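You operate a simulated robot arm through the tools that you are given. There is no shell and no other tool. Be economical: measure what you need, move in short steps, check, and stop when the job is done.

Carry out the task below with a simulated robot arm. There is one attempt and no reset: what you move stays moved.

TASK
Cook the rice in the steel pot and keep it warm.
Fine: pot into the cooker, white lid on, warm switch on, lever down; wait for the warm lamp.
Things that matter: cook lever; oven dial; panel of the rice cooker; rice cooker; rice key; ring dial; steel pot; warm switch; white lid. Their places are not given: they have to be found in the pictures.

Only the result counts: the job must be done as asked and must still hold three seconds after the hand-in. Knocking over, shifting, dropping, spilling or breaking anything else fails it. A push-on lid holds only when it is set on centred and level and pressed home; a screw cap is set on level and turned clockwise until tight.

THE ROBOT
A 7-joint arm with a two-finger parallel gripper, fixed in place. Base frame: the origin is at the foot of the arm, x ahead of it, y to its left, z up; the work surface is at about z = 820. Readings come in mm, rad, newtons and seconds.
With the tool pointing down near the work surface it reaches from about 240 to 720 mm from the base axis. Its first joint turns from -2.007 to 2.007 rad. Payload 3.91 kg.
Tool frame: the origin (TCP) lies between the finger pads and is the grasp point; the fingertips stand 30 mm ahead of it; z points along the fingers, y is the line along which they close. The gripper opens to 110 mm. The fingers are 20 mm wide and 10 mm thick; the gripper's body (48 by 112 mm) begins 55 mm behind the TCP.
Orientation is that of the tool frame in the base frame, as [roll, pitch, yaw] about the fixed x, y, z axes, in that order (R = Rz(yaw) Ry(pitch) Rx(roll)). With the fingers straight down and closing along the base's y, the tool's x points along the base's -x, its y along +y and its z along -z.

THE INTERFACE
- The arm moves only by the tool send_rows. Its argument "rows" is a list of rows, each a list of 7 numbers: the turn, a rotation vector about the base's x, y, z in units of 180 degrees (1.0 is 180 degrees), then the shift along the base's x, y, z in units of 500 mm (1.0 is 500 mm), then the closure, from 0 (fully open) to 1 (shut). In form: [[ax, ay, az, x, y, z, fingers], ...]. A call has 1 to 10 rows; each row is the pose to reach, as a shift and turn from the pose commanded when the call began. A call with a number of a shift or a turn outside -1 to 1 is refused whole. Each row takes 0.2 s and may step no farther than 50 mm and 0.15 rad from the row before; otherwise, or with a gripper value out of range, the whole call is refused. A pose out of reach is approached as far as the arm can. The call stops where the force on the tool passes 50 N (or 10 N more than at its start, if that is more) or the arm is blocked; 0.2 s more then pass. Each finger travels about 108 mm/s and halts on what it meets, pressing with about 37 N; the grip force reading is that of the motor and also rises with nothing between the fingers. The clock runs only during rows and for 0.2 s after the last one: add rows that repeat a pose to give the fingers time. The reply holds the time, the measured pose of the TCP, the force on the tool along the base axes, the opening and the grip force, in the units named above and with some noise, with the torque about the TCP (base axes, N m) and any sound that the robot's microphone picked up.
- Cameras (640 x 400 px; columns grow to the right, rows downward): "scene" is fixed at [46.9, 497.5, 1581.6]; the picture's right is [-0.37, -0.93, 0.00], its down [-0.71, 0.28, -0.64] and it looks along [0.60, -0.24, -0.77] (base axes); focal length 214 px, centre (320, 200). "wrist" rides on the gripper at [72, 17, -103] in the tool frame; the picture's right is [-0.23, 0.97, 0.00], its down [-0.76, -0.18, -0.62] and it looks along [-0.61, -0.14, 0.78] (tool axes); focal length 222 px, centre (320, 200).
- grab_frame(camera): a new picture of that camera. No time passes.
- slide_trunk(by): slides the trunk up (or, below 0, down) by that many mm; the arm rides with it, the base frame stays. It gives what a move gives, with no picture.
- probe_pixels(camera, pixels): there is no depth. For up to 12 entries [column, row, z] of the newest picture of that camera ("zoom" is the newest enlarged one), the place [x, y] in the base frame at which the ray of that pixel passes the height z, good to about 3 mm, but the place of the scene camera against the robot may be out by one fixed shift of up to 12 mm in any direction. No time passes.
- close_up(camera, box): a new picture of the part [left, top, right, bottom] of that camera's present view, enlarged. No time passes.
- hand_in(): hands the job in; it is judged then, once.

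Keep the steps short. Do not move on a guess: measure, check each grasp and each placing, and mend mistakes. In all there are 80 turns and 46 pictures (those below and enlarged ones count). Leave the gripper open and the arm clear of the work at the hand-in unless told otherwise, and finish with a single line.

The tools are called after ">>>" by a JSON object that holds its "name" and its "arguments". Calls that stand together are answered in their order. send_rows: Moves the arm, as the interface text tells. Its arguments: {"type":"object","properties":{"rows":{"type":"array","items":{"type":"array","items":{"type":"number"}}}},"required":["rows"]} The other tools are called the same way: slide_trunk (by) slides the trunk up or down; grab_frame (camera) takes a picture; probe_pixels (camera, pixels) gives the place at which the rays of pixels pass given heights; close_up (camera, box) takes an enlarged picture of a part of a camera's view; hand_in () hands the job in.

At the start:

```text
time_s: 0.0
eef_pos: [307.1, 347.8, 1382.5]
tool_rot: [3.141, 0.0, 3.141]
force: [-0.5, -0.3, -0.5]
wrist_torque: [0.02, 0.01, -0.02]
opening: 110.0
finger_force: 0.0
trunk travel left (down, up): [-900.0, 90.0]
```

scene: 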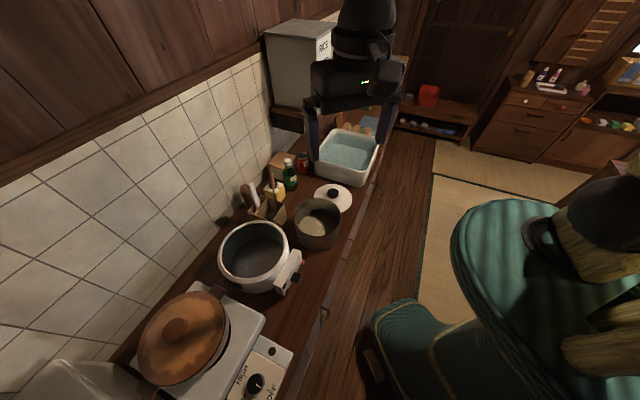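
wrist: 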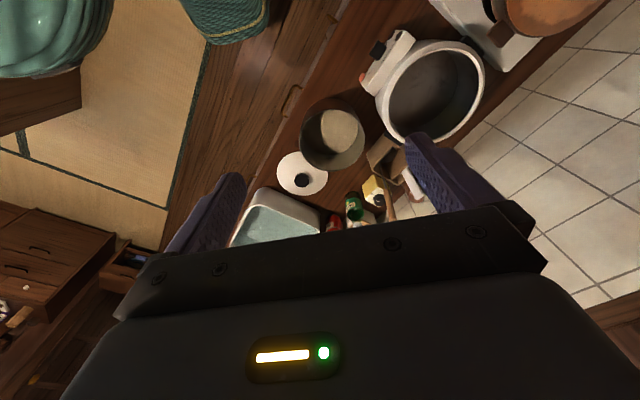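

I see the cooker (scene ~255,255), pot (318,222), and white lid (333,197). First I'll enlarge these.

>>> {"name": "close_up", "arguments": {"camera": "scene", "box": [200, 170, 380, 300]}}

>>> {"name": "close_up", "arguments": {"camera": "wrist", "box": [260, 20, 500, 210]}}

```text
3.08 times, centred on (290, 235) of scene
```

zoom: 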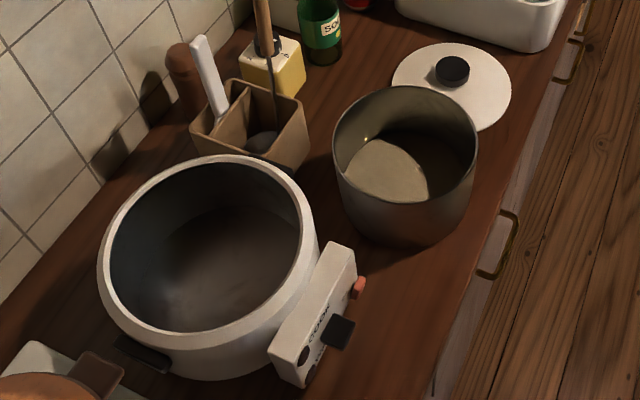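

```text
2.11 times, centred on (380, 115) of wrist
```

zoom: 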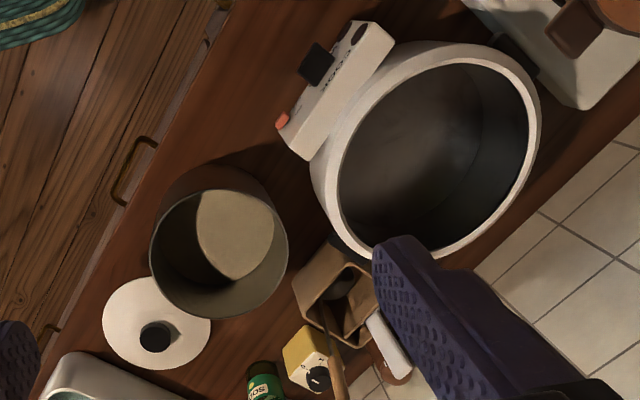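

I'll probe the lid, pot and cooker in the wrist view (full picture coordinates via zoom) and in the scene view for triangulation.

>>> {"name": "probe_pixels", "arguments": {"camera": "zoom", "pixels": [[156, 337, 850], [103, 318, 825], [211, 330, 825], [150, 255, 920], [288, 240, 920], [225, 190, 920], [212, 317, 920], [325, 150, 950], [540, 120, 950], [450, 45, 950], [420, 260, 950], [345, 210, 950]]}}

>>> {"name": "probe_pixels", "arguments": {"camera": "scene", "pixels": [[333, 193, 850], [310, 193, 825], [344, 197, 825], [293.7, 211.5, 920], [335, 210, 920], [313, 199, 920], [318, 227, 920], [227.5, 257, 950], [289, 243, 950], [262, 221, 950], [252, 278, 950], [301, 252, 920]]}}

```text
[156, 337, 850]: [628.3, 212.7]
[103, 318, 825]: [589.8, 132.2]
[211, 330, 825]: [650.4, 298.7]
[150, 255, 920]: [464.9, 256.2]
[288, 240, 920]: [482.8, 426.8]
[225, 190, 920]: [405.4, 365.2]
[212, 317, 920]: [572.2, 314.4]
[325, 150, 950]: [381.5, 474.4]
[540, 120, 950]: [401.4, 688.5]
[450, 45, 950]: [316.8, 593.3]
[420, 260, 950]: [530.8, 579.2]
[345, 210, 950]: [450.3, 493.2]
```

```text
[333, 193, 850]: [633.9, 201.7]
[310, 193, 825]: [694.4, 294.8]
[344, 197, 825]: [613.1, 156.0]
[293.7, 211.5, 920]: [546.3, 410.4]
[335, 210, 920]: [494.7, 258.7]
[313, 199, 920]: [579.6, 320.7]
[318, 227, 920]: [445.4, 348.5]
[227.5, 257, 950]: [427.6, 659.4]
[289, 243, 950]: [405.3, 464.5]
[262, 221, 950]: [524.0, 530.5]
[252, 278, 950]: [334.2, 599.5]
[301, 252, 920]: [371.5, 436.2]
```

Distances are uncertain from far away. I'll slide the trunk down 200 mm and look again with the wrist camera.

>>> {"name": "slide_trunk", "arguments": {"by": -200}}

>>> {"name": "grab_frame", "arguments": {"camera": "wrist"}}

```text
time_s: 2.2
eef_pos: [306.2, 348.2, 1183.7]
tool_rot: [3.141, 0.001, 3.141]
force: [0.0, 0.8, -0.5]
wrist_torque: [0.0, -0.02, 0.0]
opening: 110.0
finger_force: 0.0
trunk travel left (down, up): [-700.0, 290.0]
```

```text
41 pictures are left
```

wrist: 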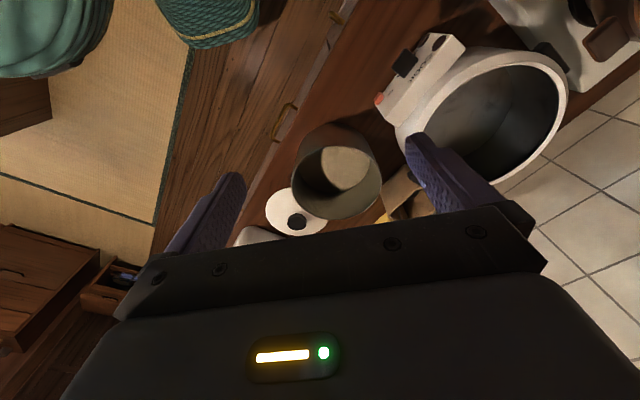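

>>> {"name": "close_up", "arguments": {"camera": "wrist", "box": [250, 20, 580, 240]}}

```text
1.82 times, centred on (415, 130) of wrist
```

zoom: 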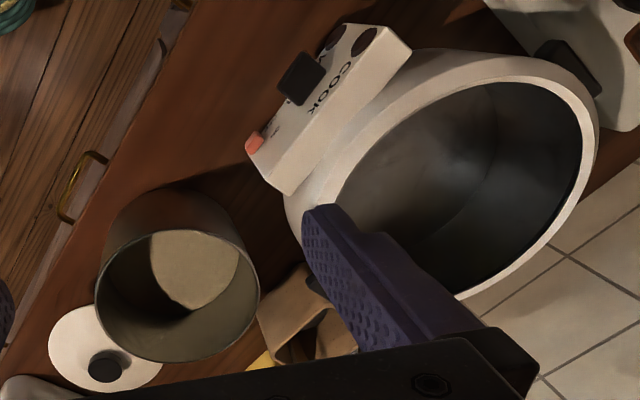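

>>> {"name": "probe_pixels", "arguments": {"camera": "zoom", "pixels": [[95, 296, 920], [260, 293, 920], [190, 230, 920], [168, 362, 920], [106, 358, 850], [286, 200, 950], [599, 115, 950], [500, 298, 950], [430, 50, 950], [300, 78, 900], [255, 143, 900], [372, 42, 900]]}}

```text
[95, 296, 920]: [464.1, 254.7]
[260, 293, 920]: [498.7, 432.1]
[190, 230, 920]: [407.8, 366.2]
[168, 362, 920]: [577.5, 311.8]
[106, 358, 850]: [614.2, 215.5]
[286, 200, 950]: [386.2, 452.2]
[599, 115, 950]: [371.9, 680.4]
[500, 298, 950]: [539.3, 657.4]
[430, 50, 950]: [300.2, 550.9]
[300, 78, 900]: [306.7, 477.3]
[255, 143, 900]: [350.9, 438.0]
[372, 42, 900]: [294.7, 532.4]
```

Pot rim is at roughly z≈930, centre ≈(475,342). I'll move left to look at the cooker with the fingers out of the way.

>>> {"name": "send_rows", "arguments": {"rows": [[0, 0, 0, -0.03, 0.08, 0, 0], [0, 0, 0, -0.06, 0.16, 0, 0], [0, 0, 0, -0.09, 0.24, 0, 0], [0, 0, 0, -0.12, 0.32, 0, 0], [0, 0, 0, -0.13, 0.4, 0, 0], [0, 0, 0, -0.13, 0.44, 0, 0]]}}

>>> {"name": "grab_frame", "arguments": {"camera": "wrist"}}

```text
time_s: 3.6
eef_pos: [238.2, 571.7, 1184.7]
tool_rot: [3.141, -0.001, 3.14]
force: [0.2, 0.3, 0.2]
wrist_torque: [-0.02, -0.01, -0.02]
opening: 110.2
finger_force: 0.0
trunk travel left (down, up): [-700.0, 290.0]
```

```text
39 pictures are left
```

wrist: 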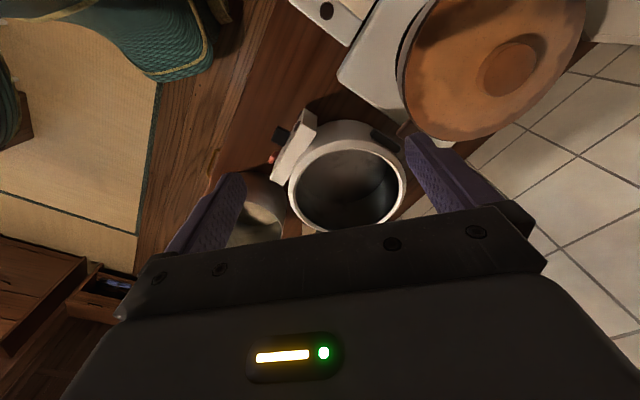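

>>> {"name": "close_up", "arguments": {"camera": "wrist", "box": [230, 90, 430, 240]}}

```text
2.67 times, centred on (330, 165) of wrist
```

zoom: 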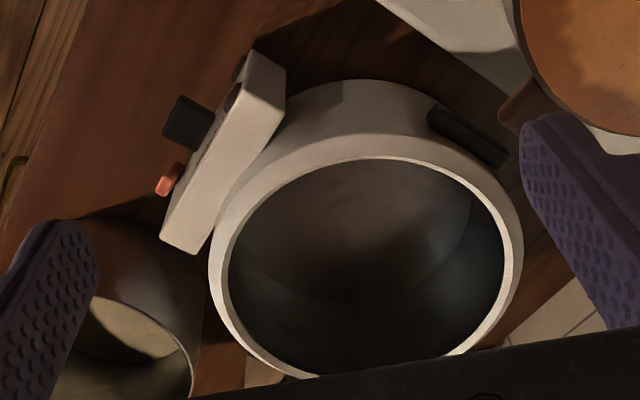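

>>> {"name": "probe_pixels", "arguments": {"camera": "zoom", "pixels": [[228, 285, 950], [505, 262, 950], [360, 158, 950], [209, 275, 950], [523, 250, 950], [265, 358, 950], [300, 375, 950], [180, 245, 940], [285, 72, 940], [190, 122, 900], [170, 178, 880], [190, 370, 930]]}}

>>> {"name": "close_up", "arguments": {"camera": "scene", "box": [200, 200, 320, 300]}}

```text
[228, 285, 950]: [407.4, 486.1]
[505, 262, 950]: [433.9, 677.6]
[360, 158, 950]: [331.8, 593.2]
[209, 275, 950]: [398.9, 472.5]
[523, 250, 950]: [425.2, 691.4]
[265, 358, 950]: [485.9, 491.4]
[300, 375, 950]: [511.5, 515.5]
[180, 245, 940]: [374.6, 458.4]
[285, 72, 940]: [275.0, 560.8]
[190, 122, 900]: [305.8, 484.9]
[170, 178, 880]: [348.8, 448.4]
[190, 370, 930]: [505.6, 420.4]
```

```text
4.00 times, centred on (260, 250) of scene
```

zoom: 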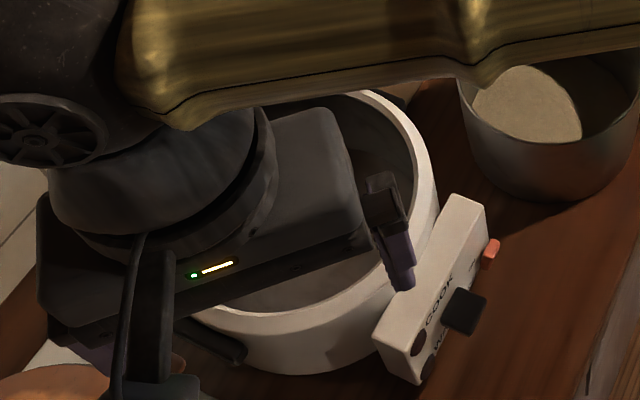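

Cooker rim ≈ z 950, centre ≈ (421,581), opening radius ≈ 97. For the pot I need a nearer, flatter view: go back to y≈342 and lower by 120 mm.

>>> {"name": "send_rows", "arguments": {"rows": [[0, 0, 0, 0, -0.08, 0, 0], [0, 0, 0, 0, -0.16, 0, 0], [0, 0, 0, 0, -0.24, 0, 0], [0, 0, 0, 0.01, -0.32, 0, 0], [0, 0, 0, 0.02, -0.4, 0, 0], [0, 0, 0, 0.03, -0.46, 0, 0]]}}

>>> {"name": "slide_trunk", "arguments": {"by": -100}}

>>> {"name": "grab_frame", "arguments": {"camera": "wrist"}}

```text
time_s: 5.0
eef_pos: [255.1, 337.3, 1184.2]
tool_rot: [3.141, -0.001, -3.141]
force: [0.5, -0.1, 0.6]
wrist_torque: [0.0, -0.01, 0.01]
opening: 110.1
finger_force: 0.0
trunk travel left (down, up): [-700.0, 290.0]
```

```text
time_s: 6.3
eef_pos: [255.0, 338.6, 1084.0]
tool_rot: [-3.141, 0.001, -3.14]
force: [0.4, 0.3, -1.0]
wrist_torque: [-0.02, 0.02, 0.01]
opening: 110.0
finger_force: 0.0
trunk travel left (down, up): [-600.0, 390.0]
```

```text
36 pictures are left
```

wrist: 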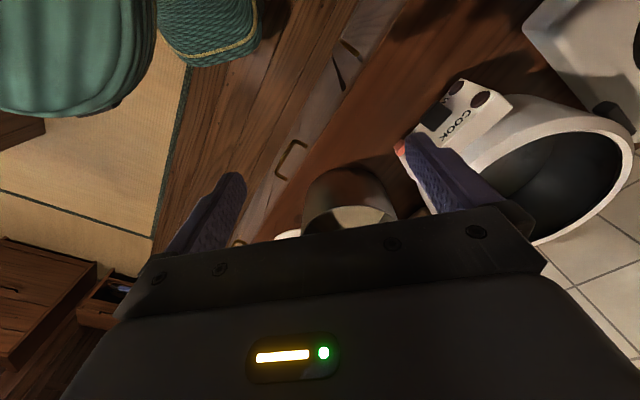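

The near side shows at the picture's top, so I'll move the hand forward to x≈430 for a steeper view of the pot.

>>> {"name": "send_rows", "arguments": {"rows": [[0, 0, 0, 0.08, 0, 0, 0], [0, 0, 0, 0.16, 0, 0, 0], [0, 0, 0, 0.24, 0, 0, 0], [0, 0, 0, 0.32, 0, 0, 0], [0, 0, 0, 0.36, 0, 0, 0]]}}

>>> {"name": "grab_frame", "arguments": {"camera": "wrist"}}

```text
time_s: 7.5
eef_pos: [434.6, 340.3, 1082.8]
tool_rot: [-3.14, -0.001, 3.141]
force: [-0.5, 0.2, 0.5]
wrist_torque: [-0.01, -0.01, 0.0]
opening: 110.1
finger_force: 0.0
trunk travel left (down, up): [-600.0, 390.0]
```

```text
35 pictures are left
```

wrist: 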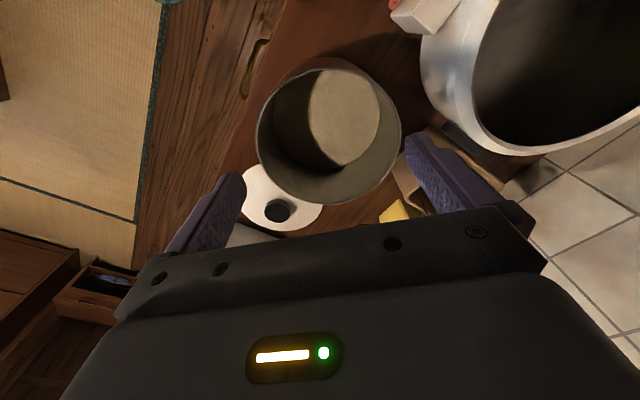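

>>> {"name": "probe_pixels", "arguments": {"camera": "wrist", "pixels": [[256, 135, 950], [401, 135, 950], [315, 67, 950], [336, 204, 950], [275, 186, 950], [385, 180, 950], [278, 203, 850], [305, 229, 825], [242, 180, 825], [415, 70, 950], [500, 152, 950], [475, 100, 950]]}}

```text
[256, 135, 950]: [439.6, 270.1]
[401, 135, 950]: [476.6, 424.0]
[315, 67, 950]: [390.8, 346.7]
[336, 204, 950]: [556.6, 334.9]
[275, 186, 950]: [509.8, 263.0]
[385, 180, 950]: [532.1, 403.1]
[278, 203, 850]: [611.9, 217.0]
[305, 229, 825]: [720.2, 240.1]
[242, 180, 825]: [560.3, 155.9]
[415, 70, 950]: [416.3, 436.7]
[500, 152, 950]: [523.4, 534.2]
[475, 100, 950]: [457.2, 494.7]
```

Pot rim ≈ z 953, centre ≈ (472,341), R≈82. I check the rice level: probing the rice's visible edge pixels at a few heights.

>>> {"name": "probe_pixels", "arguments": {"camera": "wrist", "pixels": [[380, 115, 920], [380, 115, 900], [380, 115, 870], [380, 115, 850], [342, 167, 920], [342, 167, 900], [342, 167, 870], [342, 167, 850]]}}

>>> {"name": "close_up", "arguments": {"camera": "wrist", "box": [230, 50, 430, 240]}}

```text
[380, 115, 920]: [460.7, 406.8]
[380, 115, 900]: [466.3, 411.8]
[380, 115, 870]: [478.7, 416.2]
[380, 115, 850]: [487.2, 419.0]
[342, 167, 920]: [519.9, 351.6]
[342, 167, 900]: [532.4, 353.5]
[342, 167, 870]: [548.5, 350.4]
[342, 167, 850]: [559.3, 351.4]
```

```text
2.11 times, centred on (330, 145) of wrist
```

zoom: 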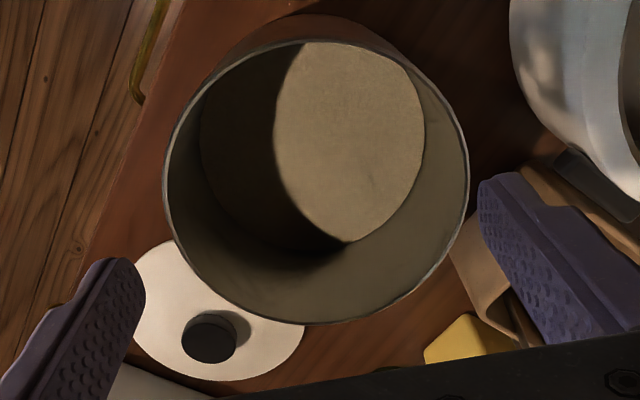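

Rice surface ≈ z 868, so there's about 80 mm free inside. I'll grip the rim wall on the −y side: move to (472,260), tips still above the rim.

>>> {"name": "send_rows", "arguments": {"rows": [[0, 0, 0, 0.04, -0.08, 0, 0], [0, 0, 0, 0.075, -0.16, 0, 0], [0, 0, 0, 0.075, -0.16, -0.08, 0], [0, 0, 0, 0.075, -0.16, -0.14, 0]]}}

>>> {"name": "grab_frame", "arguments": {"camera": "wrist"}}

>>> {"name": "close_up", "arguments": {"camera": "scene", "box": [240, 150, 400, 270]}}

```text
time_s: 8.5
eef_pos: [470.6, 259.7, 1011.1]
tool_rot: [3.141, -0.001, 3.139]
force: [-0.3, 0.4, 1.0]
wrist_torque: [-0.01, -0.01, -0.01]
opening: 109.7
finger_force: 0.1
trunk travel left (down, up): [-600.0, 390.0]
```

```text
33 pictures are left
```

wrist: 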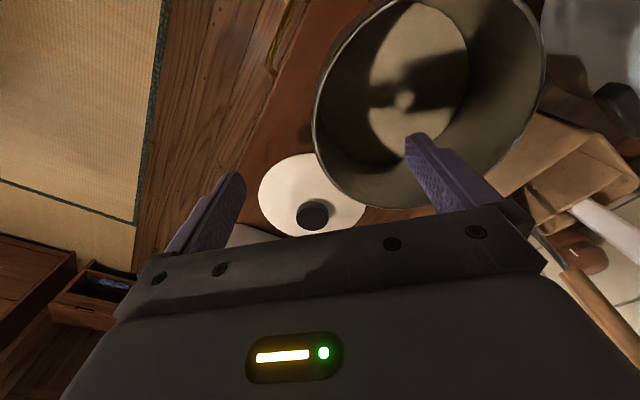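

```text
3.33 times, centred on (320, 210) of scene
```

zoom: 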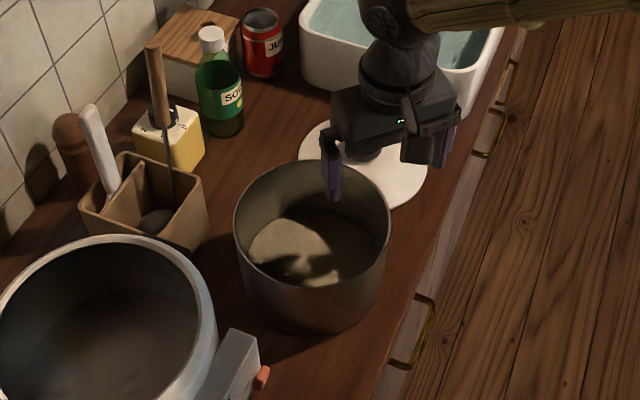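

>>> {"name": "probe_pixels", "arguments": {"camera": "wrist", "pixels": [[314, 130, 953], [343, 20, 953], [325, 60, 953], [345, 188, 953], [400, 209, 953], [545, 60, 953], [527, 120, 953]]}}

```text
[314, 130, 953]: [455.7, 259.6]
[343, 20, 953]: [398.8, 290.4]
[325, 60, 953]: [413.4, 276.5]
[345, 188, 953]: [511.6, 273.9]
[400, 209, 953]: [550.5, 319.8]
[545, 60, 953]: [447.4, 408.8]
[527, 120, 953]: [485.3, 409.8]
```

Rim fit gives centre ≈ (472,339), wall at y≈258, as planned. Descend 64 mm, then close on the wall.

>>> {"name": "send_rows", "arguments": {"rows": [[0, 0, 0, 0, 0, -0.06, 0], [0, 0, 0, 0, 0, -0.1, 0], [0, 0, 0, 0, 0, -0.13, 0], [0, 0, 0, 0, 0, -0.13, 0.6]]}}

>>> {"name": "grab_frame", "arguments": {"camera": "wrist"}}

```text
time_s: 9.5
eef_pos: [471.9, 259.3, 948.4]
tool_rot: [-3.141, 0.0, -3.141]
force: [-0.9, 0.3, 0.2]
wrist_torque: [0.0, -0.06, -0.02]
opening: 43.7
finger_force: 0.3
trunk travel left (down, up): [-600.0, 390.0]
```

```text
31 pictures are left
```

wrist: 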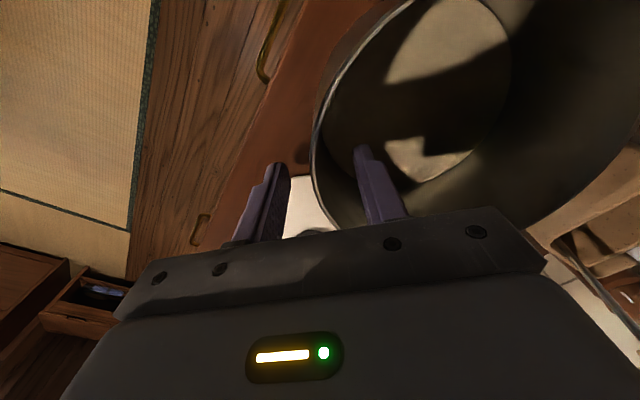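

The wall is between the fingers, nicely centred. Close fully.

>>> {"name": "send_rows", "arguments": {"rows": [[0, 0, 0, 0, 0, 0, 0.8], [0, 0, 0, 0, 0, 0, 0.9], [0, 0, 0, 0, 0, 0, 1], [0, 0, 0, 0, 0, 0, 1], [0, 0, 0, 0, 0, 0, 1]]}}

```text
time_s: 10.7
eef_pos: [473.4, 259.0, 948.5]
tool_rot: [3.139, 0.0, 3.141]
force: [5.1, 2.8, 3.9]
wrist_torque: [0.75, 0.69, -0.71]
opening: 3.2
finger_force: 36.6
trunk travel left (down, up): [-600.0, 390.0]
```

Gripped: opening 3.2 mm, 36.6 N. Lift 20 mm and check the hold.

>>> {"name": "send_rows", "arguments": {"rows": [[0, 0, 0, 0, 0, 0.01, 1], [0, 0, 0, 0, 0, 0.02, 1], [0, 0, 0, 0, 0, 0.04, 1], [0, 0, 0, 0, 0, 0.04, 1]]}}

>>> {"name": "grab_frame", "arguments": {"camera": "scene"}}

```text
time_s: 11.7
eef_pos: [472.2, 259.2, 968.6]
tool_rot: [-3.141, 0.001, 3.14]
force: [-0.4, 0.1, -0.4]
wrist_torque: [-0.02, 0.0, 0.0]
opening: 0.1
finger_force: 37.5
trunk travel left (down, up): [-600.0, 390.0]
```

```text
30 pictures are left
```

scene: 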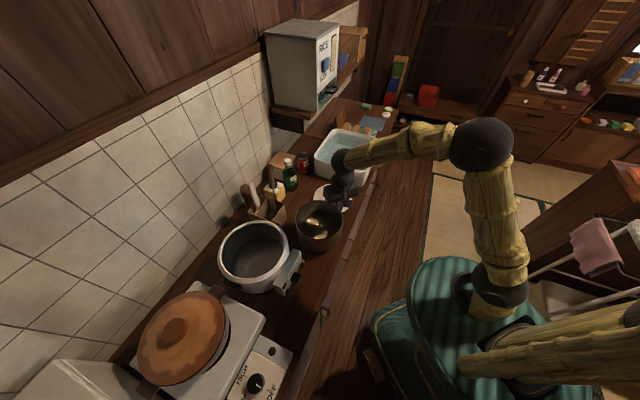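

The fingers shut empty: the rim slipped out. Look at the pot and fingers closely.

>>> {"name": "close_up", "arguments": {"camera": "scene", "box": [280, 170, 370, 260]}}

>>> {"name": "grab_frame", "arguments": {"camera": "wrist"}}

```text
4.44 times, centred on (325, 215) of scene
```

zoom: 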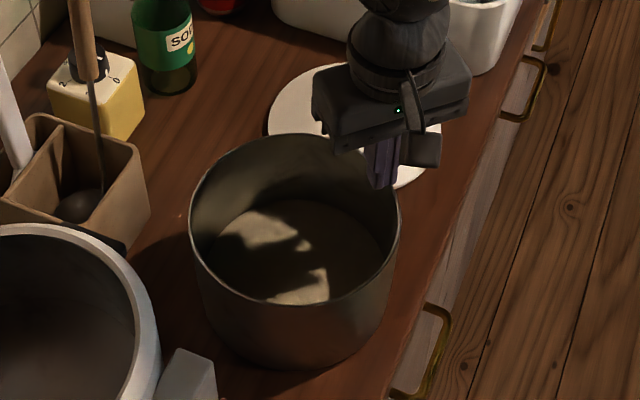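

```text
28 pictures are left
```

wrist: 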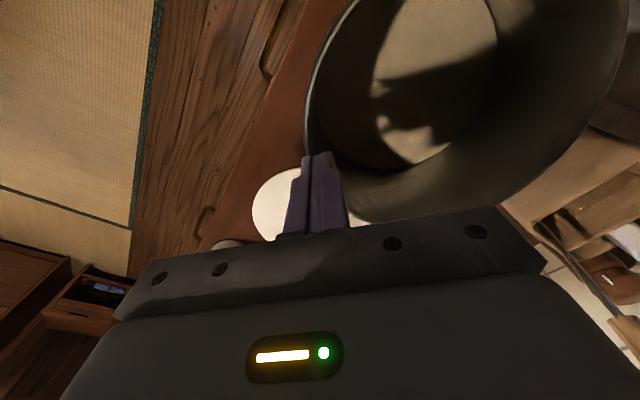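

The overlap was too small (rim is lower than thought). Measure the rim again from this view at z 930 and 940.

>>> {"name": "probe_pixels", "arguments": {"camera": "wrist", "pixels": [[304, 120, 935], [312, 70, 935], [350, 5, 935], [355, 217, 935], [450, 212, 935], [520, 188, 935], [585, 140, 935], [620, 80, 935], [322, 180, 935]]}}

```text
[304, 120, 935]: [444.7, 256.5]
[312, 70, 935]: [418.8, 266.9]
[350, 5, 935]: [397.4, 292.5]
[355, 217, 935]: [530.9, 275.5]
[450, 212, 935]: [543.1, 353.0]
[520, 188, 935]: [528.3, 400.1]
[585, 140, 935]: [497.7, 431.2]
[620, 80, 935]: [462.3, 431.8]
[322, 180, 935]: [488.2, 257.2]
```

Rim z≈940, wall y≈257.5. I'll raise, reopen, and go deeper: TCP z≈912 (tips ≈882, above the rice ≈858).

>>> {"name": "send_rows", "arguments": {"rows": [[0, 0, 0, 0, 0, 0.03, 1], [0, 0, 0, 0, -0.003, 0.03, 0.6], [0, 0, 0, 0, -0.003, 0.03, 0.6], [0, 0, 0, 0, -0.003, -0.03, 0.6], [0, 0, 0, 0, -0.003, -0.08, 0.6], [0, 0, 0, 0, -0.003, -0.112, 0.6]]}}

>>> {"name": "grab_frame", "arguments": {"camera": "wrist"}}

```text
time_s: 13.1
eef_pos: [475.6, 256.8, 912.6]
tool_rot: [3.141, 0.0, 3.141]
force: [-0.3, 0.6, 0.0]
wrist_torque: [0.0, -0.02, 0.04]
opening: 43.9
finger_force: 0.1
trunk travel left (down, up): [-600.0, 390.0]
```

```text
27 pictures are left
```

wrist: 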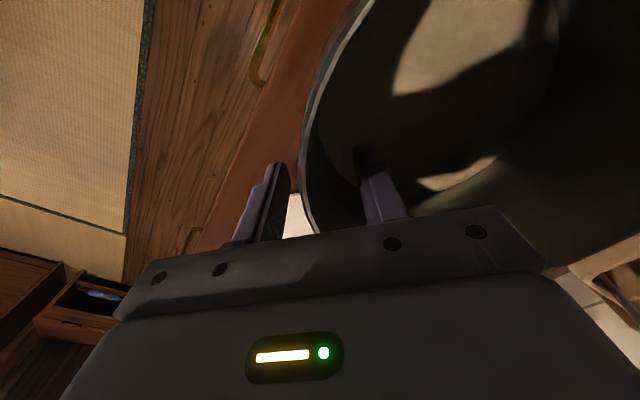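

Deep and free of contact. Close, then lift gently by 6 mm watching force.

>>> {"name": "send_rows", "arguments": {"rows": [[0, 0, 0, 0, 0, 0, 0.8], [0, 0, 0, 0, 0, 0, 1], [0, 0, 0, 0, 0, 0, 1], [0, 0, 0, 0, 0, 0, 1], [0, 0, 0, 0, 0, 0, 1]]}}

>>> {"name": "send_rows", "arguments": {"rows": [[0, 0, 0, 0, 0, 0.004, 1], [0, 0, 0, 0, 0, 0.008, 1], [0, 0, 0, 0, 0, 0.012, 1], [0, 0, 0, 0, 0, 0.012, 1]]}}

```text
time_s: 14.3
eef_pos: [474.4, 256.6, 912.0]
tool_rot: [3.141, 0.0, 3.141]
force: [1.0, 6.0, 5.7]
wrist_torque: [2.1, 0.12, -0.07]
opening: 3.8
finger_force: 36.9
trunk travel left (down, up): [-600.0, 390.0]
```

```text
time_s: 15.3
eef_pos: [474.2, 254.6, 916.2]
tool_rot: [-3.137, -0.003, -3.142]
force: [0.3, -1.9, -6.3]
wrist_torque: [-0.18, -0.21, -0.13]
opening: 3.0
finger_force: 37.1
trunk travel left (down, up): [-600.0, 390.0]
```

Held (opening 3.0, −6.3 N). Lift 25 mm more, slowly, and look.

>>> {"name": "send_rows", "arguments": {"rows": [[0, 0, 0, 0, 0, 0.006, 1], [0, 0, 0, 0, 0, 0.012, 1], [0, 0, 0, 0, 0, 0.02, 1], [0, 0, 0, 0, 0, 0.03, 1], [0, 0, 0, 0, 0, 0.04, 1], [0, 0, 0, 0, 0, 0.05, 1], [0, 0, 0, 0, 0, 0.05, 1]]}}

>>> {"name": "close_up", "arguments": {"camera": "scene", "box": [230, 150, 390, 280]}}

```text
time_s: 16.9
eef_pos: [473.6, 257.1, 941.4]
tool_rot: [3.141, -0.004, 3.141]
force: [0.2, -0.7, -9.6]
wrist_torque: [-0.73, -0.05, 0.02]
opening: 2.9
finger_force: 36.7
trunk travel left (down, up): [-600.0, 390.0]
```

```text
3.08 times, centred on (310, 215) of scene
```

zoom: 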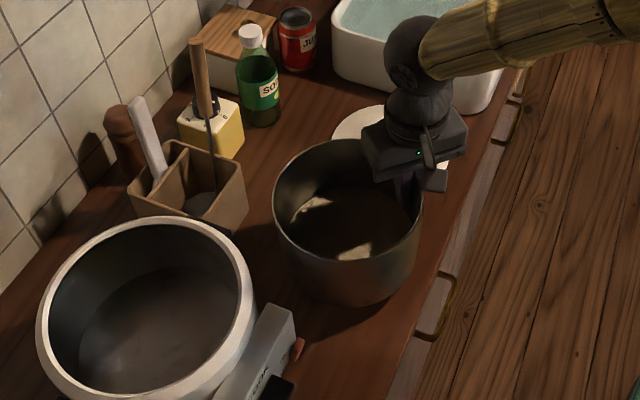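

The pot hangs free (9.6 N). Raise it another 140 mm gently.

>>> {"name": "send_rows", "arguments": {"rows": [[0, 0, 0, 0, 0, 0.02, 1], [0, 0, 0, 0, 0, 0.05, 1], [0, 0, 0, 0, 0, 0.08, 1], [0, 0, 0, 0, 0, 0.11, 1], [0, 0, 0, 0, 0, 0.14, 1], [0, 0, 0, 0, 0, 0.17, 1], [0, 0, 0, 0, 0, 0.2, 1], [0, 0, 0, 0, 0, 0.23, 1], [0, 0, 0, 0, 0, 0.26, 1], [0, 0, 0, 0, 0, 0.28, 1]]}}

>>> {"name": "grab_frame", "arguments": {"camera": "wrist"}}

>>> {"name": "close_up", "arguments": {"camera": "scene", "box": [220, 130, 400, 280]}}

```text
time_s: 19.1
eef_pos: [470.9, 255.5, 1081.9]
tool_rot: [3.141, 0.0, 3.142]
force: [0.1, 0.4, -8.7]
wrist_torque: [-0.71, -0.04, 0.0]
opening: 2.7
finger_force: 36.6
trunk travel left (down, up): [-600.0, 390.0]
```

```text
25 pictures are left
```

wrist: 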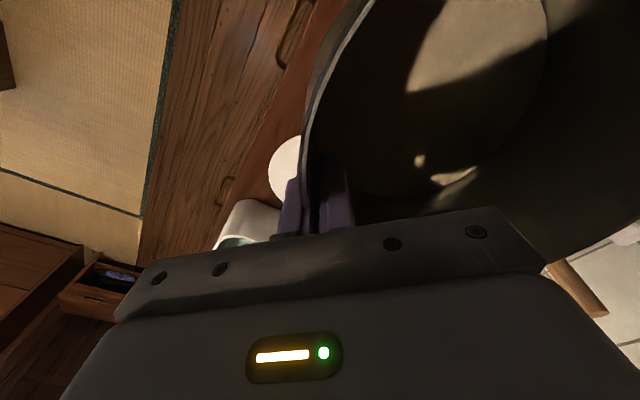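

```text
2.67 times, centred on (310, 205) of scene
```

zoom: 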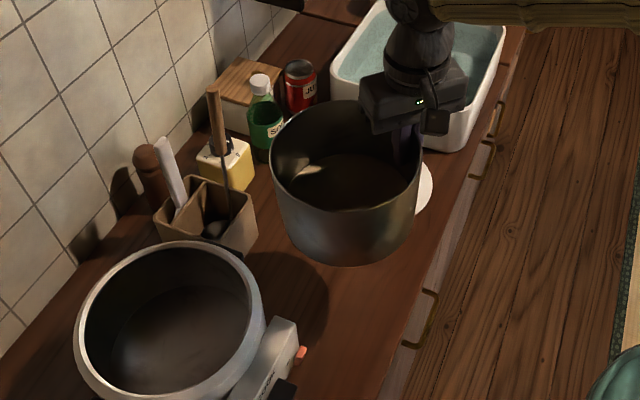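

The pot hangs level. Before moving over, I'll measure the cooker's opening again in the scene view.

>>> {"name": "close_up", "arguments": {"camera": "scene", "box": [200, 205, 320, 305]}}

```text
4.00 times, centred on (260, 255) of scene
```

zoom: 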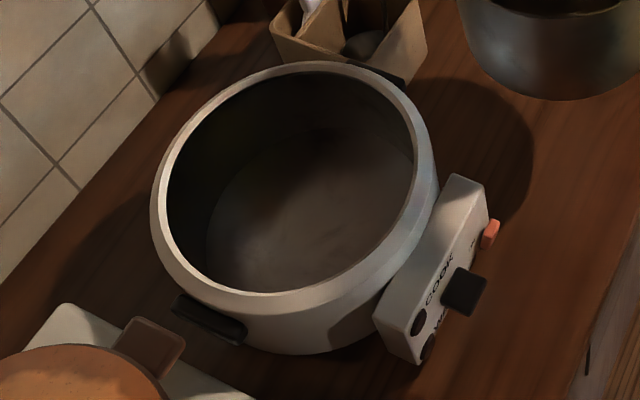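

>>> {"name": "probe_pixels", "arguments": {"camera": "zoom", "pixels": [[168, 200, 945], [416, 155, 945], [300, 72, 945], [262, 292, 945], [192, 125, 945], [385, 235, 945], [190, 260, 945], [390, 100, 945], [490, 233, 890], [465, 290, 890], [418, 322, 890], [428, 347, 870]]}}

```text
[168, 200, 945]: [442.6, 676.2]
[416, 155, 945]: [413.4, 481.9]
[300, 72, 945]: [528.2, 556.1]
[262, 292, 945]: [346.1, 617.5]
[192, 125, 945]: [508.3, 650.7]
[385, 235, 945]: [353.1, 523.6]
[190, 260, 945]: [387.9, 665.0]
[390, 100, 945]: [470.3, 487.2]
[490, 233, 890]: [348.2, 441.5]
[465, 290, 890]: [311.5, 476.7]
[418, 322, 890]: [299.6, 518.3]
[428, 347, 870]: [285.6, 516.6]
```

Cooker opening centre ≈ (424–431, 582), R≈98. Carry the pot over: shift (−44,+246) mm.

>>> {"name": "send_rows", "arguments": {"rows": [[0, 0, 0, -0.03, 0.03, 0, 1], [0, 0, 0, -0.06, 0.08, 0, 1], [0, 0, 0, -0.088, 0.14, 0, 1], [0, 0, 0, -0.088, 0.2, 0, 1], [0, 0, 0, -0.088, 0.26, 0, 1], [0, 0, 0, -0.088, 0.32, 0, 1], [0, 0, 0, -0.088, 0.38, 0, 1], [0, 0, 0, -0.088, 0.43, 0, 1], [0, 0, 0, -0.088, 0.47, 0, 1], [0, 0, 0, -0.088, 0.493, 0, 1]]}}

>>> {"name": "close_up", "arguments": {"camera": "scene", "box": [180, 170, 340, 300]}}

>>> {"name": "grab_frame", "arguments": {"camera": "wrist"}}

```text
time_s: 21.3
eef_pos: [430.2, 504.9, 1082.0]
tool_rot: [-3.141, -0.003, 3.142]
force: [-0.8, 0.3, -8.8]
wrist_torque: [-0.67, -0.03, 0.01]
opening: 3.0
finger_force: 36.9
trunk travel left (down, up): [-600.0, 390.0]
```

```text
3.08 times, centred on (260, 235) of scene
```

zoom: 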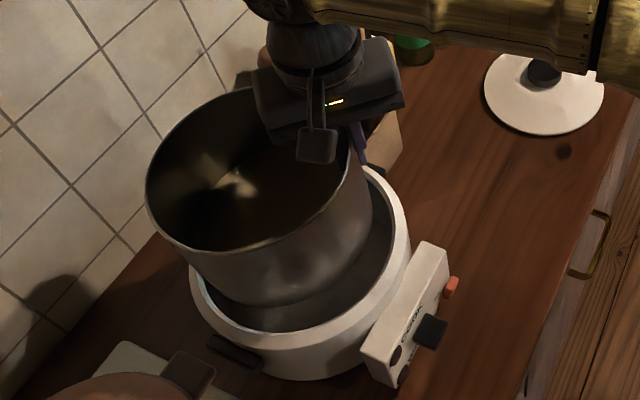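

```text
21 pictures are left
```

wrist: 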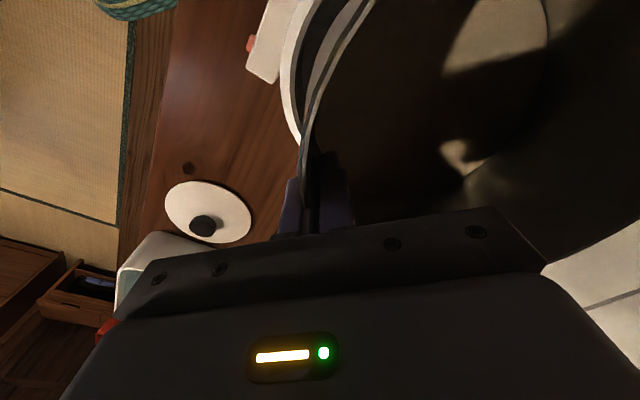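

>>> {"name": "probe_pixels", "arguments": {"camera": "zoom", "pixels": [[146, 190, 1110], [182, 239, 1110], [250, 250, 1110], [320, 208, 1110], [348, 165, 1110], [165, 140, 1110], [225, 94, 1110], [392, 215, 945], [385, 270, 945], [310, 328, 945], [205, 285, 945]]}}

```text
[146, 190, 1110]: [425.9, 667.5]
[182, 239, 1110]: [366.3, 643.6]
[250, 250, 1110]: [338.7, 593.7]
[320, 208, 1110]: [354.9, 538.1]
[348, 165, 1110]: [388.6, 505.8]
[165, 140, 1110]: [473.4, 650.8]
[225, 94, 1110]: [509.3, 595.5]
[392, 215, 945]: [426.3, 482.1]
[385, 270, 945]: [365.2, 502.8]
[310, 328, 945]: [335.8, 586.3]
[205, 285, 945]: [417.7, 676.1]
```

Pot vs cooker centre: wrist says (+2,+7), scene says (−10,+6). Correct by (+5,−2) and lower 35 mm so the bottom nears the opening, then look.

>>> {"name": "send_rows", "arguments": {"rows": [[0, 0, 0, 0.006, -0.002, -0.02, 1], [0, 0, 0, 0.01, -0.004, -0.04, 1], [0, 0, 0, 0.01, -0.004, -0.07, 1], [0, 0, 0, 0.01, -0.004, -0.07, 1]]}}

>>> {"name": "close_up", "arguments": {"camera": "scene", "box": [190, 190, 310, 290]}}

```text
time_s: 22.3
eef_pos: [434.2, 501.5, 1046.9]
tool_rot: [3.14, -0.001, -3.141]
force: [0.8, 0.4, -9.2]
wrist_torque: [-0.71, -0.05, 0.0]
opening: 3.0
finger_force: 37.5
trunk travel left (down, up): [-600.0, 390.0]
```

```text
4.00 times, centred on (250, 240) of scene
```

zoom: 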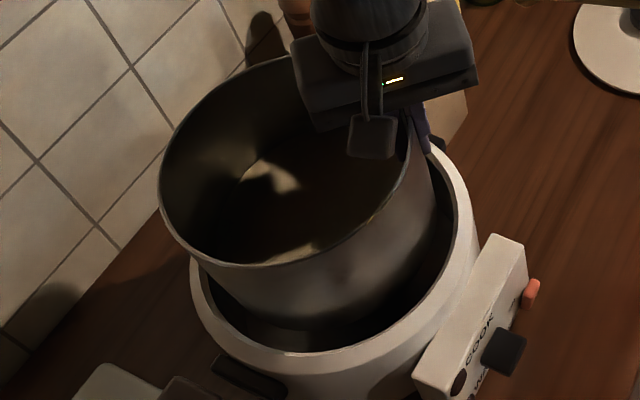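

Looks within the opening with gaps right and front. Lower 25 mm further slowly, watching force.

>>> {"name": "send_rows", "arguments": {"rows": [[0, 0, 0, 0, 0, -0.015, 1], [0, 0, 0, 0, 0, -0.03, 1], [0, 0, 0, 0, 0, -0.05, 1], [0, 0, 0, 0, 0, -0.05, 1]]}}

>>> {"name": "close_up", "arguments": {"camera": "scene", "box": [200, 200, 300, 280]}}

```text
time_s: 23.3
eef_pos: [434.6, 502.6, 1022.9]
tool_rot: [-3.14, -0.002, -3.141]
force: [-0.3, 0.7, -8.2]
wrist_torque: [-0.69, -0.05, -0.03]
opening: 2.8
finger_force: 37.2
trunk travel left (down, up): [-600.0, 390.0]
```

```text
5.00 times, centred on (250, 240) of scene
```

zoom: 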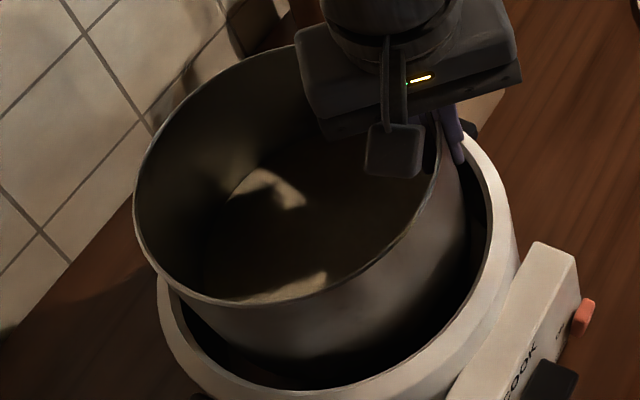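

Gaps: front ≈18 mm, right ≈13 mm, left ≈8 mm. Nudge x −4, y +1 and lower another 40 mm slowly.

>>> {"name": "send_rows", "arguments": {"rows": [[0, 0, 0, -0.008, 0.002, 0, 1], [0, 0, 0, -0.008, 0.002, -0.02, 1], [0, 0, 0, -0.008, 0.002, -0.04, 1], [0, 0, 0, -0.008, 0.002, -0.06, 1], [0, 0, 0, -0.008, 0.002, -0.08, 1], [0, 0, 0, -0.008, 0.002, -0.08, 1]]}}

>>> {"name": "close_up", "arguments": {"camera": "scene", "box": [200, 200, 300, 280]}}

```text
time_s: 24.7
eef_pos: [429.9, 503.3, 981.5]
tool_rot: [-3.14, -0.003, -3.141]
force: [-0.1, -0.4, -9.7]
wrist_torque: [-0.73, -0.04, 0.03]
opening: 2.9
finger_force: 37.2
trunk travel left (down, up): [-600.0, 390.0]
```

```text
5.00 times, centred on (250, 240) of scene
```

zoom: 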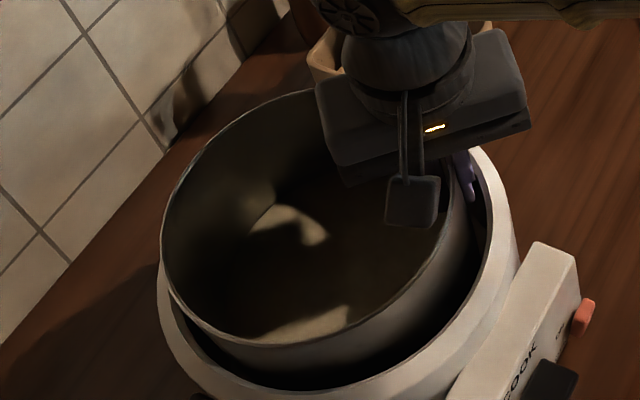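

The finger fits in the gap and no contact. Continue lowering 40 mm in small steps.

>>> {"name": "send_rows", "arguments": {"rows": [[0, 0, 0, 0, 0, -0.012, 1], [0, 0, 0, 0, 0, -0.024, 1], [0, 0, 0, 0, 0, -0.036, 1], [0, 0, 0, 0, 0, -0.048, 1], [0, 0, 0, 0, 0, -0.06, 1], [0, 0, 0, 0, 0, -0.072, 1], [0, 0, 0, 0, 0, -0.072, 1]]}}

```text
time_s: 26.1
eef_pos: [431.5, 503.3, 961.5]
tool_rot: [3.124, 0.014, -3.139]
force: [-6.9, -8.8, 16.7]
wrist_torque: [-1.12, 0.28, -0.03]
opening: 2.6
finger_force: 36.8
trunk travel left (down, up): [-600.0, 390.0]
stopped in row 7: the force on the tool passed its limit at 57 N (the readings are from after the stop); the commanded pose is now the measured one
```

Contact at TCP z≈961. Look what touches.

>>> {"name": "close_up", "arguments": {"camera": "scene", "box": [200, 200, 300, 280]}}

>>> {"name": "close_up", "arguments": {"camera": "wrist", "box": [200, 0, 520, 230]}}

```text
5.00 times, centred on (250, 240) of scene
```

zoom: 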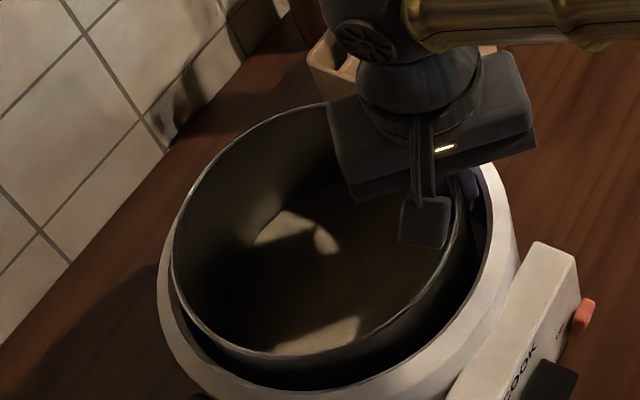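

```text
1.74 times, centred on (360, 115) of wrist
```

zoom: 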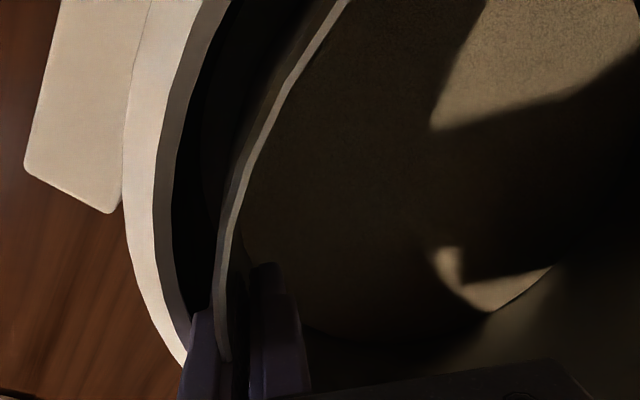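

The torque says the outer finger touches the cooker's rim edge, not the pot's bottom. Raise 8 mm, shift y +6, and lower again.

>>> {"name": "send_rows", "arguments": {"rows": [[0, 0, 0, 0, 0, 0.016, 1], [0, 0, 0, -0.004, 0.012, 0.016, 1], [0, 0, 0, -0.004, 0.012, 0.006, 1], [0, 0, 0, -0.004, 0.012, -0.006, 1], [0, 0, 0, -0.004, 0.012, -0.018, 1], [0, 0, 0, -0.004, 0.012, -0.03, 1], [0, 0, 0, -0.004, 0.012, -0.03, 1]]}}

```text
time_s: 27.2
eef_pos: [431.3, 504.6, 961.0]
tool_rot: [3.134, 0.02, 3.138]
force: [-9.1, -22.6, 20.3]
wrist_torque: [-1.87, 0.45, 0.46]
opening: 2.9
finger_force: 36.7
trunk travel left (down, up): [-600.0, 390.0]
stopped in row 5: the force on the tool passed its limit at 53 N (the readings are from after the stop); the commanded pose is now the measured one
```

The stop height again is 961 and Fy suggests friction: pot bottom sits on the cooker's floor (≈869), matching the visible depth. Relax slightly, and open the fingers a little.

>>> {"name": "send_rows", "arguments": {"rows": [[0, 0, 0, 0, -0.002, 0.003, 1], [0, 0, 0, 0, -0.002, 0.003, 0.97], [0, 0, 0, 0, -0.002, 0.003, 0.93], [0, 0, 0, 0, -0.002, 0.003, 0.9], [0, 0, 0, 0, -0.002, 0.003, 0.9]]}}

>>> {"name": "close_up", "arguments": {"camera": "wrist", "box": [200, 0, 520, 230]}}

>>> {"name": "close_up", "arguments": {"camera": "scene", "box": [200, 200, 300, 280]}}

```text
time_s: 28.4
eef_pos: [431.7, 506.0, 961.9]
tool_rot: [3.124, 0.022, 3.137]
force: [-3.6, 2.9, 28.2]
wrist_torque: [-0.43, 0.36, -0.2]
opening: 9.5
finger_force: 0.1
trunk travel left (down, up): [-600.0, 390.0]
```

```text
1.74 times, centred on (360, 115) of wrist
```

zoom: 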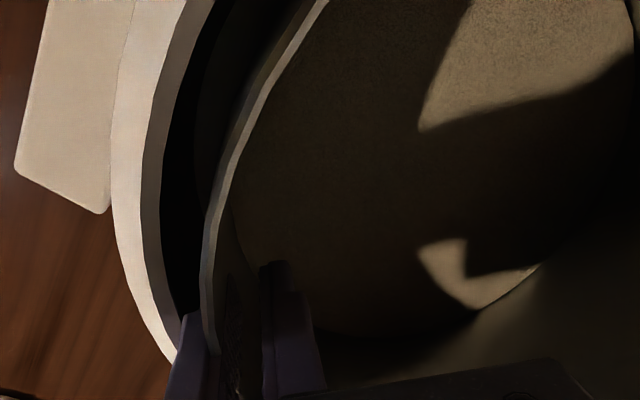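

```text
5.00 times, centred on (250, 240) of scene
```

zoom: 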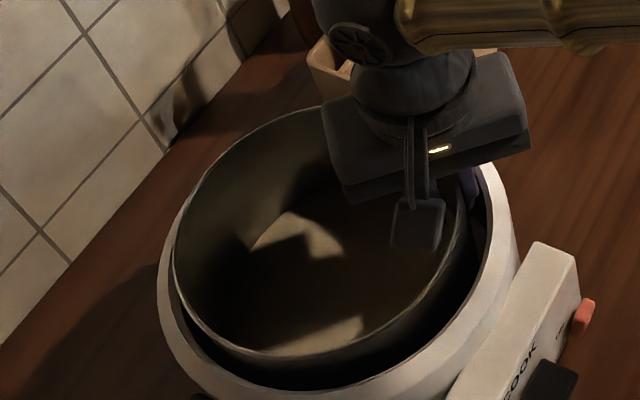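

Fingers are open; the remaining 28 N means a fingertip stands on the cooker edge. Raise straight up 100 mm slowly and look.

>>> {"name": "send_rows", "arguments": {"rows": [[0, 0, 0, 0, 0, 0.01, 0.9], [0, 0, 0, 0, 0, 0.03, 0.9], [0, 0, 0, 0, 0, 0.06, 0.9], [0, 0, 0, 0, 0, 0.1, 0.9], [0, 0, 0, 0, 0, 0.15, 0.9], [0, 0, 0, 0, 0, 0.2, 0.8], [0, 0, 0, 0, -0.08, 0.25, 0.6], [0, 0, 0, 0, -0.16, 0.25, 0.6], [0, 0, 0, 0, -0.24, 0.25, 0.6], [0, 0, 0, 0, -0.32, 0.25, 0.6]]}}

>>> {"name": "close_up", "arguments": {"camera": "scene", "box": [190, 180, 370, 300]}}

```text
time_s: 30.6
eef_pos: [435.6, 345.4, 1082.5]
tool_rot: [3.127, 0.016, 3.138]
force: [0.2, -0.4, 0.4]
wrist_torque: [0.0, -0.03, 0.03]
opening: 44.2
finger_force: 0.0
trunk travel left (down, up): [-600.0, 390.0]
```

```text
3.33 times, centred on (280, 240) of scene
```

zoom: 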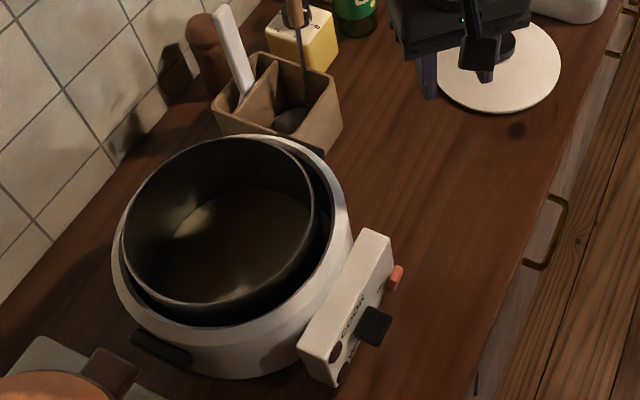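

The pot is in. Now check its centring from above with the wrist camera (also straightening the small tool tilt).

>>> {"name": "send_rows", "arguments": {"rows": [[-0.0046, 0.0051, 0, 0, 0.08, 0, 0.6], [-0.0046, 0.0051, 0, 0, 0.16, 0, 0.6], [-0.0046, 0.0051, 0, 0, 0.24, 0, 0.6], [-0.0046, 0.0051, 0, 0, 0.32, 0, 0.6], [-0.0046, 0.0051, 0, 0, 0.4, 0, 0.3], [-0.0046, 0.0051, 0, 0, 0.43, 0, 0]]}}

>>> {"name": "close_up", "arguments": {"camera": "wrist", "box": [200, 0, 520, 230]}}

```text
time_s: 32.0
eef_pos: [425.4, 540.9, 1073.2]
tool_rot: [-3.136, -0.001, 3.138]
force: [-0.2, 0.9, 0.0]
wrist_torque: [-0.04, 0.01, 0.01]
opening: 109.8
finger_force: 0.2
out of reach, approached as far as the arm can: row 5, 6
trunk travel left (down, up): [-600.0, 390.0]
```

```text
1.74 times, centred on (360, 115) of wrist
```

zoom: 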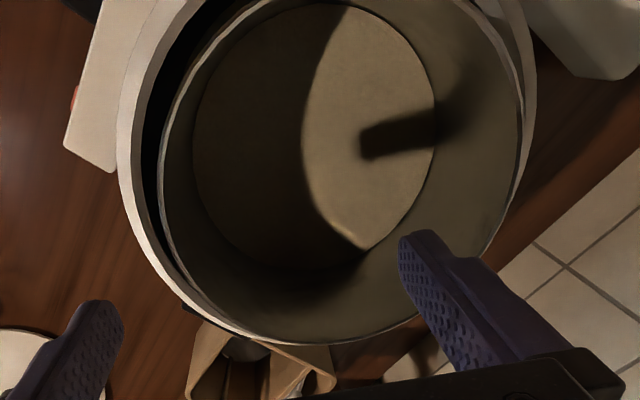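

>>> {"name": "probe_pixels", "arguments": {"camera": "zoom", "pixels": [[160, 150, 965], [522, 110, 965], [345, 345, 965], [195, 285, 965], [470, 278, 965], [205, 50, 965], [137, 120, 945], [145, 195, 945], [176, 270, 945], [175, 20, 945], [117, 130, 940], [535, 90, 940]]}}

```text
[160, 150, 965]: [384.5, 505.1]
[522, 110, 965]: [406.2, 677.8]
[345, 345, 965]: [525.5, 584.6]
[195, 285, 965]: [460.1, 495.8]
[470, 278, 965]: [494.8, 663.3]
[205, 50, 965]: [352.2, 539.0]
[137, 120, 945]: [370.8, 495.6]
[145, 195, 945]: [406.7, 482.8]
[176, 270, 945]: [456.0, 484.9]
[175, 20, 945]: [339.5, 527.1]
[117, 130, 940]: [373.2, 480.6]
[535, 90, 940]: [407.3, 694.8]
```

Pot rim z≈992, centre ≈(423,583); cooker centre ≈(426,580): well centred. For the lid I must reach radius ≈720, beyond the present limit (~690). Test a different trunk height: slide up 150, then reach down and out.

>>> {"name": "slide_trunk", "arguments": {"by": 150}}

>>> {"name": "send_rows", "arguments": {"rows": [[0.0016, 0, 0, 0, 0, -0.08, 0], [0.0016, 0, 0, 0, 0, -0.16, 0], [0.0016, 0, 0, 0, 0.0, -0.22, 0], [0.0016, 0, 0, 0, 0.03, -0.22, 0], [0.0016, 0, 0, 0, 0.06, -0.22, 0], [0.0016, 0, 0, 0, 0.085, -0.22, 0]]}}

```text
time_s: 33.8
eef_pos: [425.3, 541.4, 1224.4]
tool_rot: [-3.141, 0.003, 3.138]
force: [-0.2, 0.5, 0.0]
wrist_torque: [-0.01, 0.03, 0.01]
opening: 110.1
finger_force: 0.1
trunk travel left (down, up): [-750.0, 240.0]
```

```text
time_s: 35.2
eef_pos: [424.5, 583.9, 1113.5]
tool_rot: [3.141, 0.0, 3.139]
force: [-0.6, -0.1, 0.3]
wrist_torque: [0.01, 0.0, 0.02]
opening: 110.1
finger_force: 0.1
trunk travel left (down, up): [-750.0, 240.0]
```

It reaches with this trunk height. Now back along y, then out to above the lid knob (~(615,215)).

>>> {"name": "send_rows", "arguments": {"rows": [[0, 0, 0, 0, -0.09, 0, 0], [0, 0, 0, 0, -0.18, 0, 0], [0, 0, 0, 0, -0.27, 0, 0], [0, 0, 0, 0, -0.36, 0, 0], [0, 0, 0, 0, -0.45, 0, 0], [0, 0, 0, 0, -0.54, 0, 0], [0, 0, 0, 0.06, -0.6, 0, 0], [0, 0, 0, 0.12, -0.66, 0, 0], [0, 0, 0, 0.18, -0.72, 0, 0], [0, 0, 0, 0.26, -0.74, 0, 0]]}}

>>> {"name": "send_rows", "arguments": {"rows": [[0, 0, 0, 0.06, 0, -0.05, 0], [0, 0, 0, 0.12, 0, -0.1, 0], [0, 0, 0, 0.12, 0, -0.19, 0], [0, 0, 0, 0.12, 0, -0.21, 0]]}}

>>> {"name": "grab_frame", "arguments": {"camera": "wrist"}}

```text
time_s: 37.4
eef_pos: [555.0, 212.4, 1109.7]
tool_rot: [3.138, 0.001, 3.138]
force: [0.9, -0.3, 0.4]
wrist_torque: [0.01, 0.0, 0.0]
opening: 110.1
finger_force: 0.0
trunk travel left (down, up): [-750.0, 240.0]
```

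```text
time_s: 38.4
eef_pos: [613.5, 212.4, 1009.3]
tool_rot: [3.138, 0.001, 3.138]
force: [-0.4, 0.5, 0.2]
wrist_torque: [0.0, 0.04, 0.0]
opening: 110.1
finger_force: 0.1
trunk travel left (down, up): [-750.0, 240.0]
```

```text
11 pictures are left
```

wrist: 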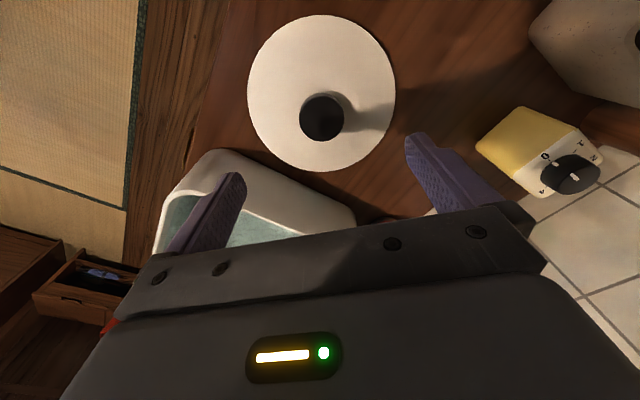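

>>> {"name": "probe_pixels", "arguments": {"camera": "wrist", "pixels": [[247, 88, 824], [397, 90, 824], [310, 14, 824], [337, 171, 824], [262, 45, 824], [380, 150, 824], [319, 119, 850], [300, 117, 850], [344, 117, 850], [320, 141, 850]]}}

```text
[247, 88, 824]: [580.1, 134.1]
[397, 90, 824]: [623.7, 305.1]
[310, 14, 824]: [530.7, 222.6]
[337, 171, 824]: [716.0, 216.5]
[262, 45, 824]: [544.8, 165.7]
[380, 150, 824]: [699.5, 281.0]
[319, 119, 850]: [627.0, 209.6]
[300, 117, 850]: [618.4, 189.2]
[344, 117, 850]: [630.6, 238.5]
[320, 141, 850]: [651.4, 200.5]
```

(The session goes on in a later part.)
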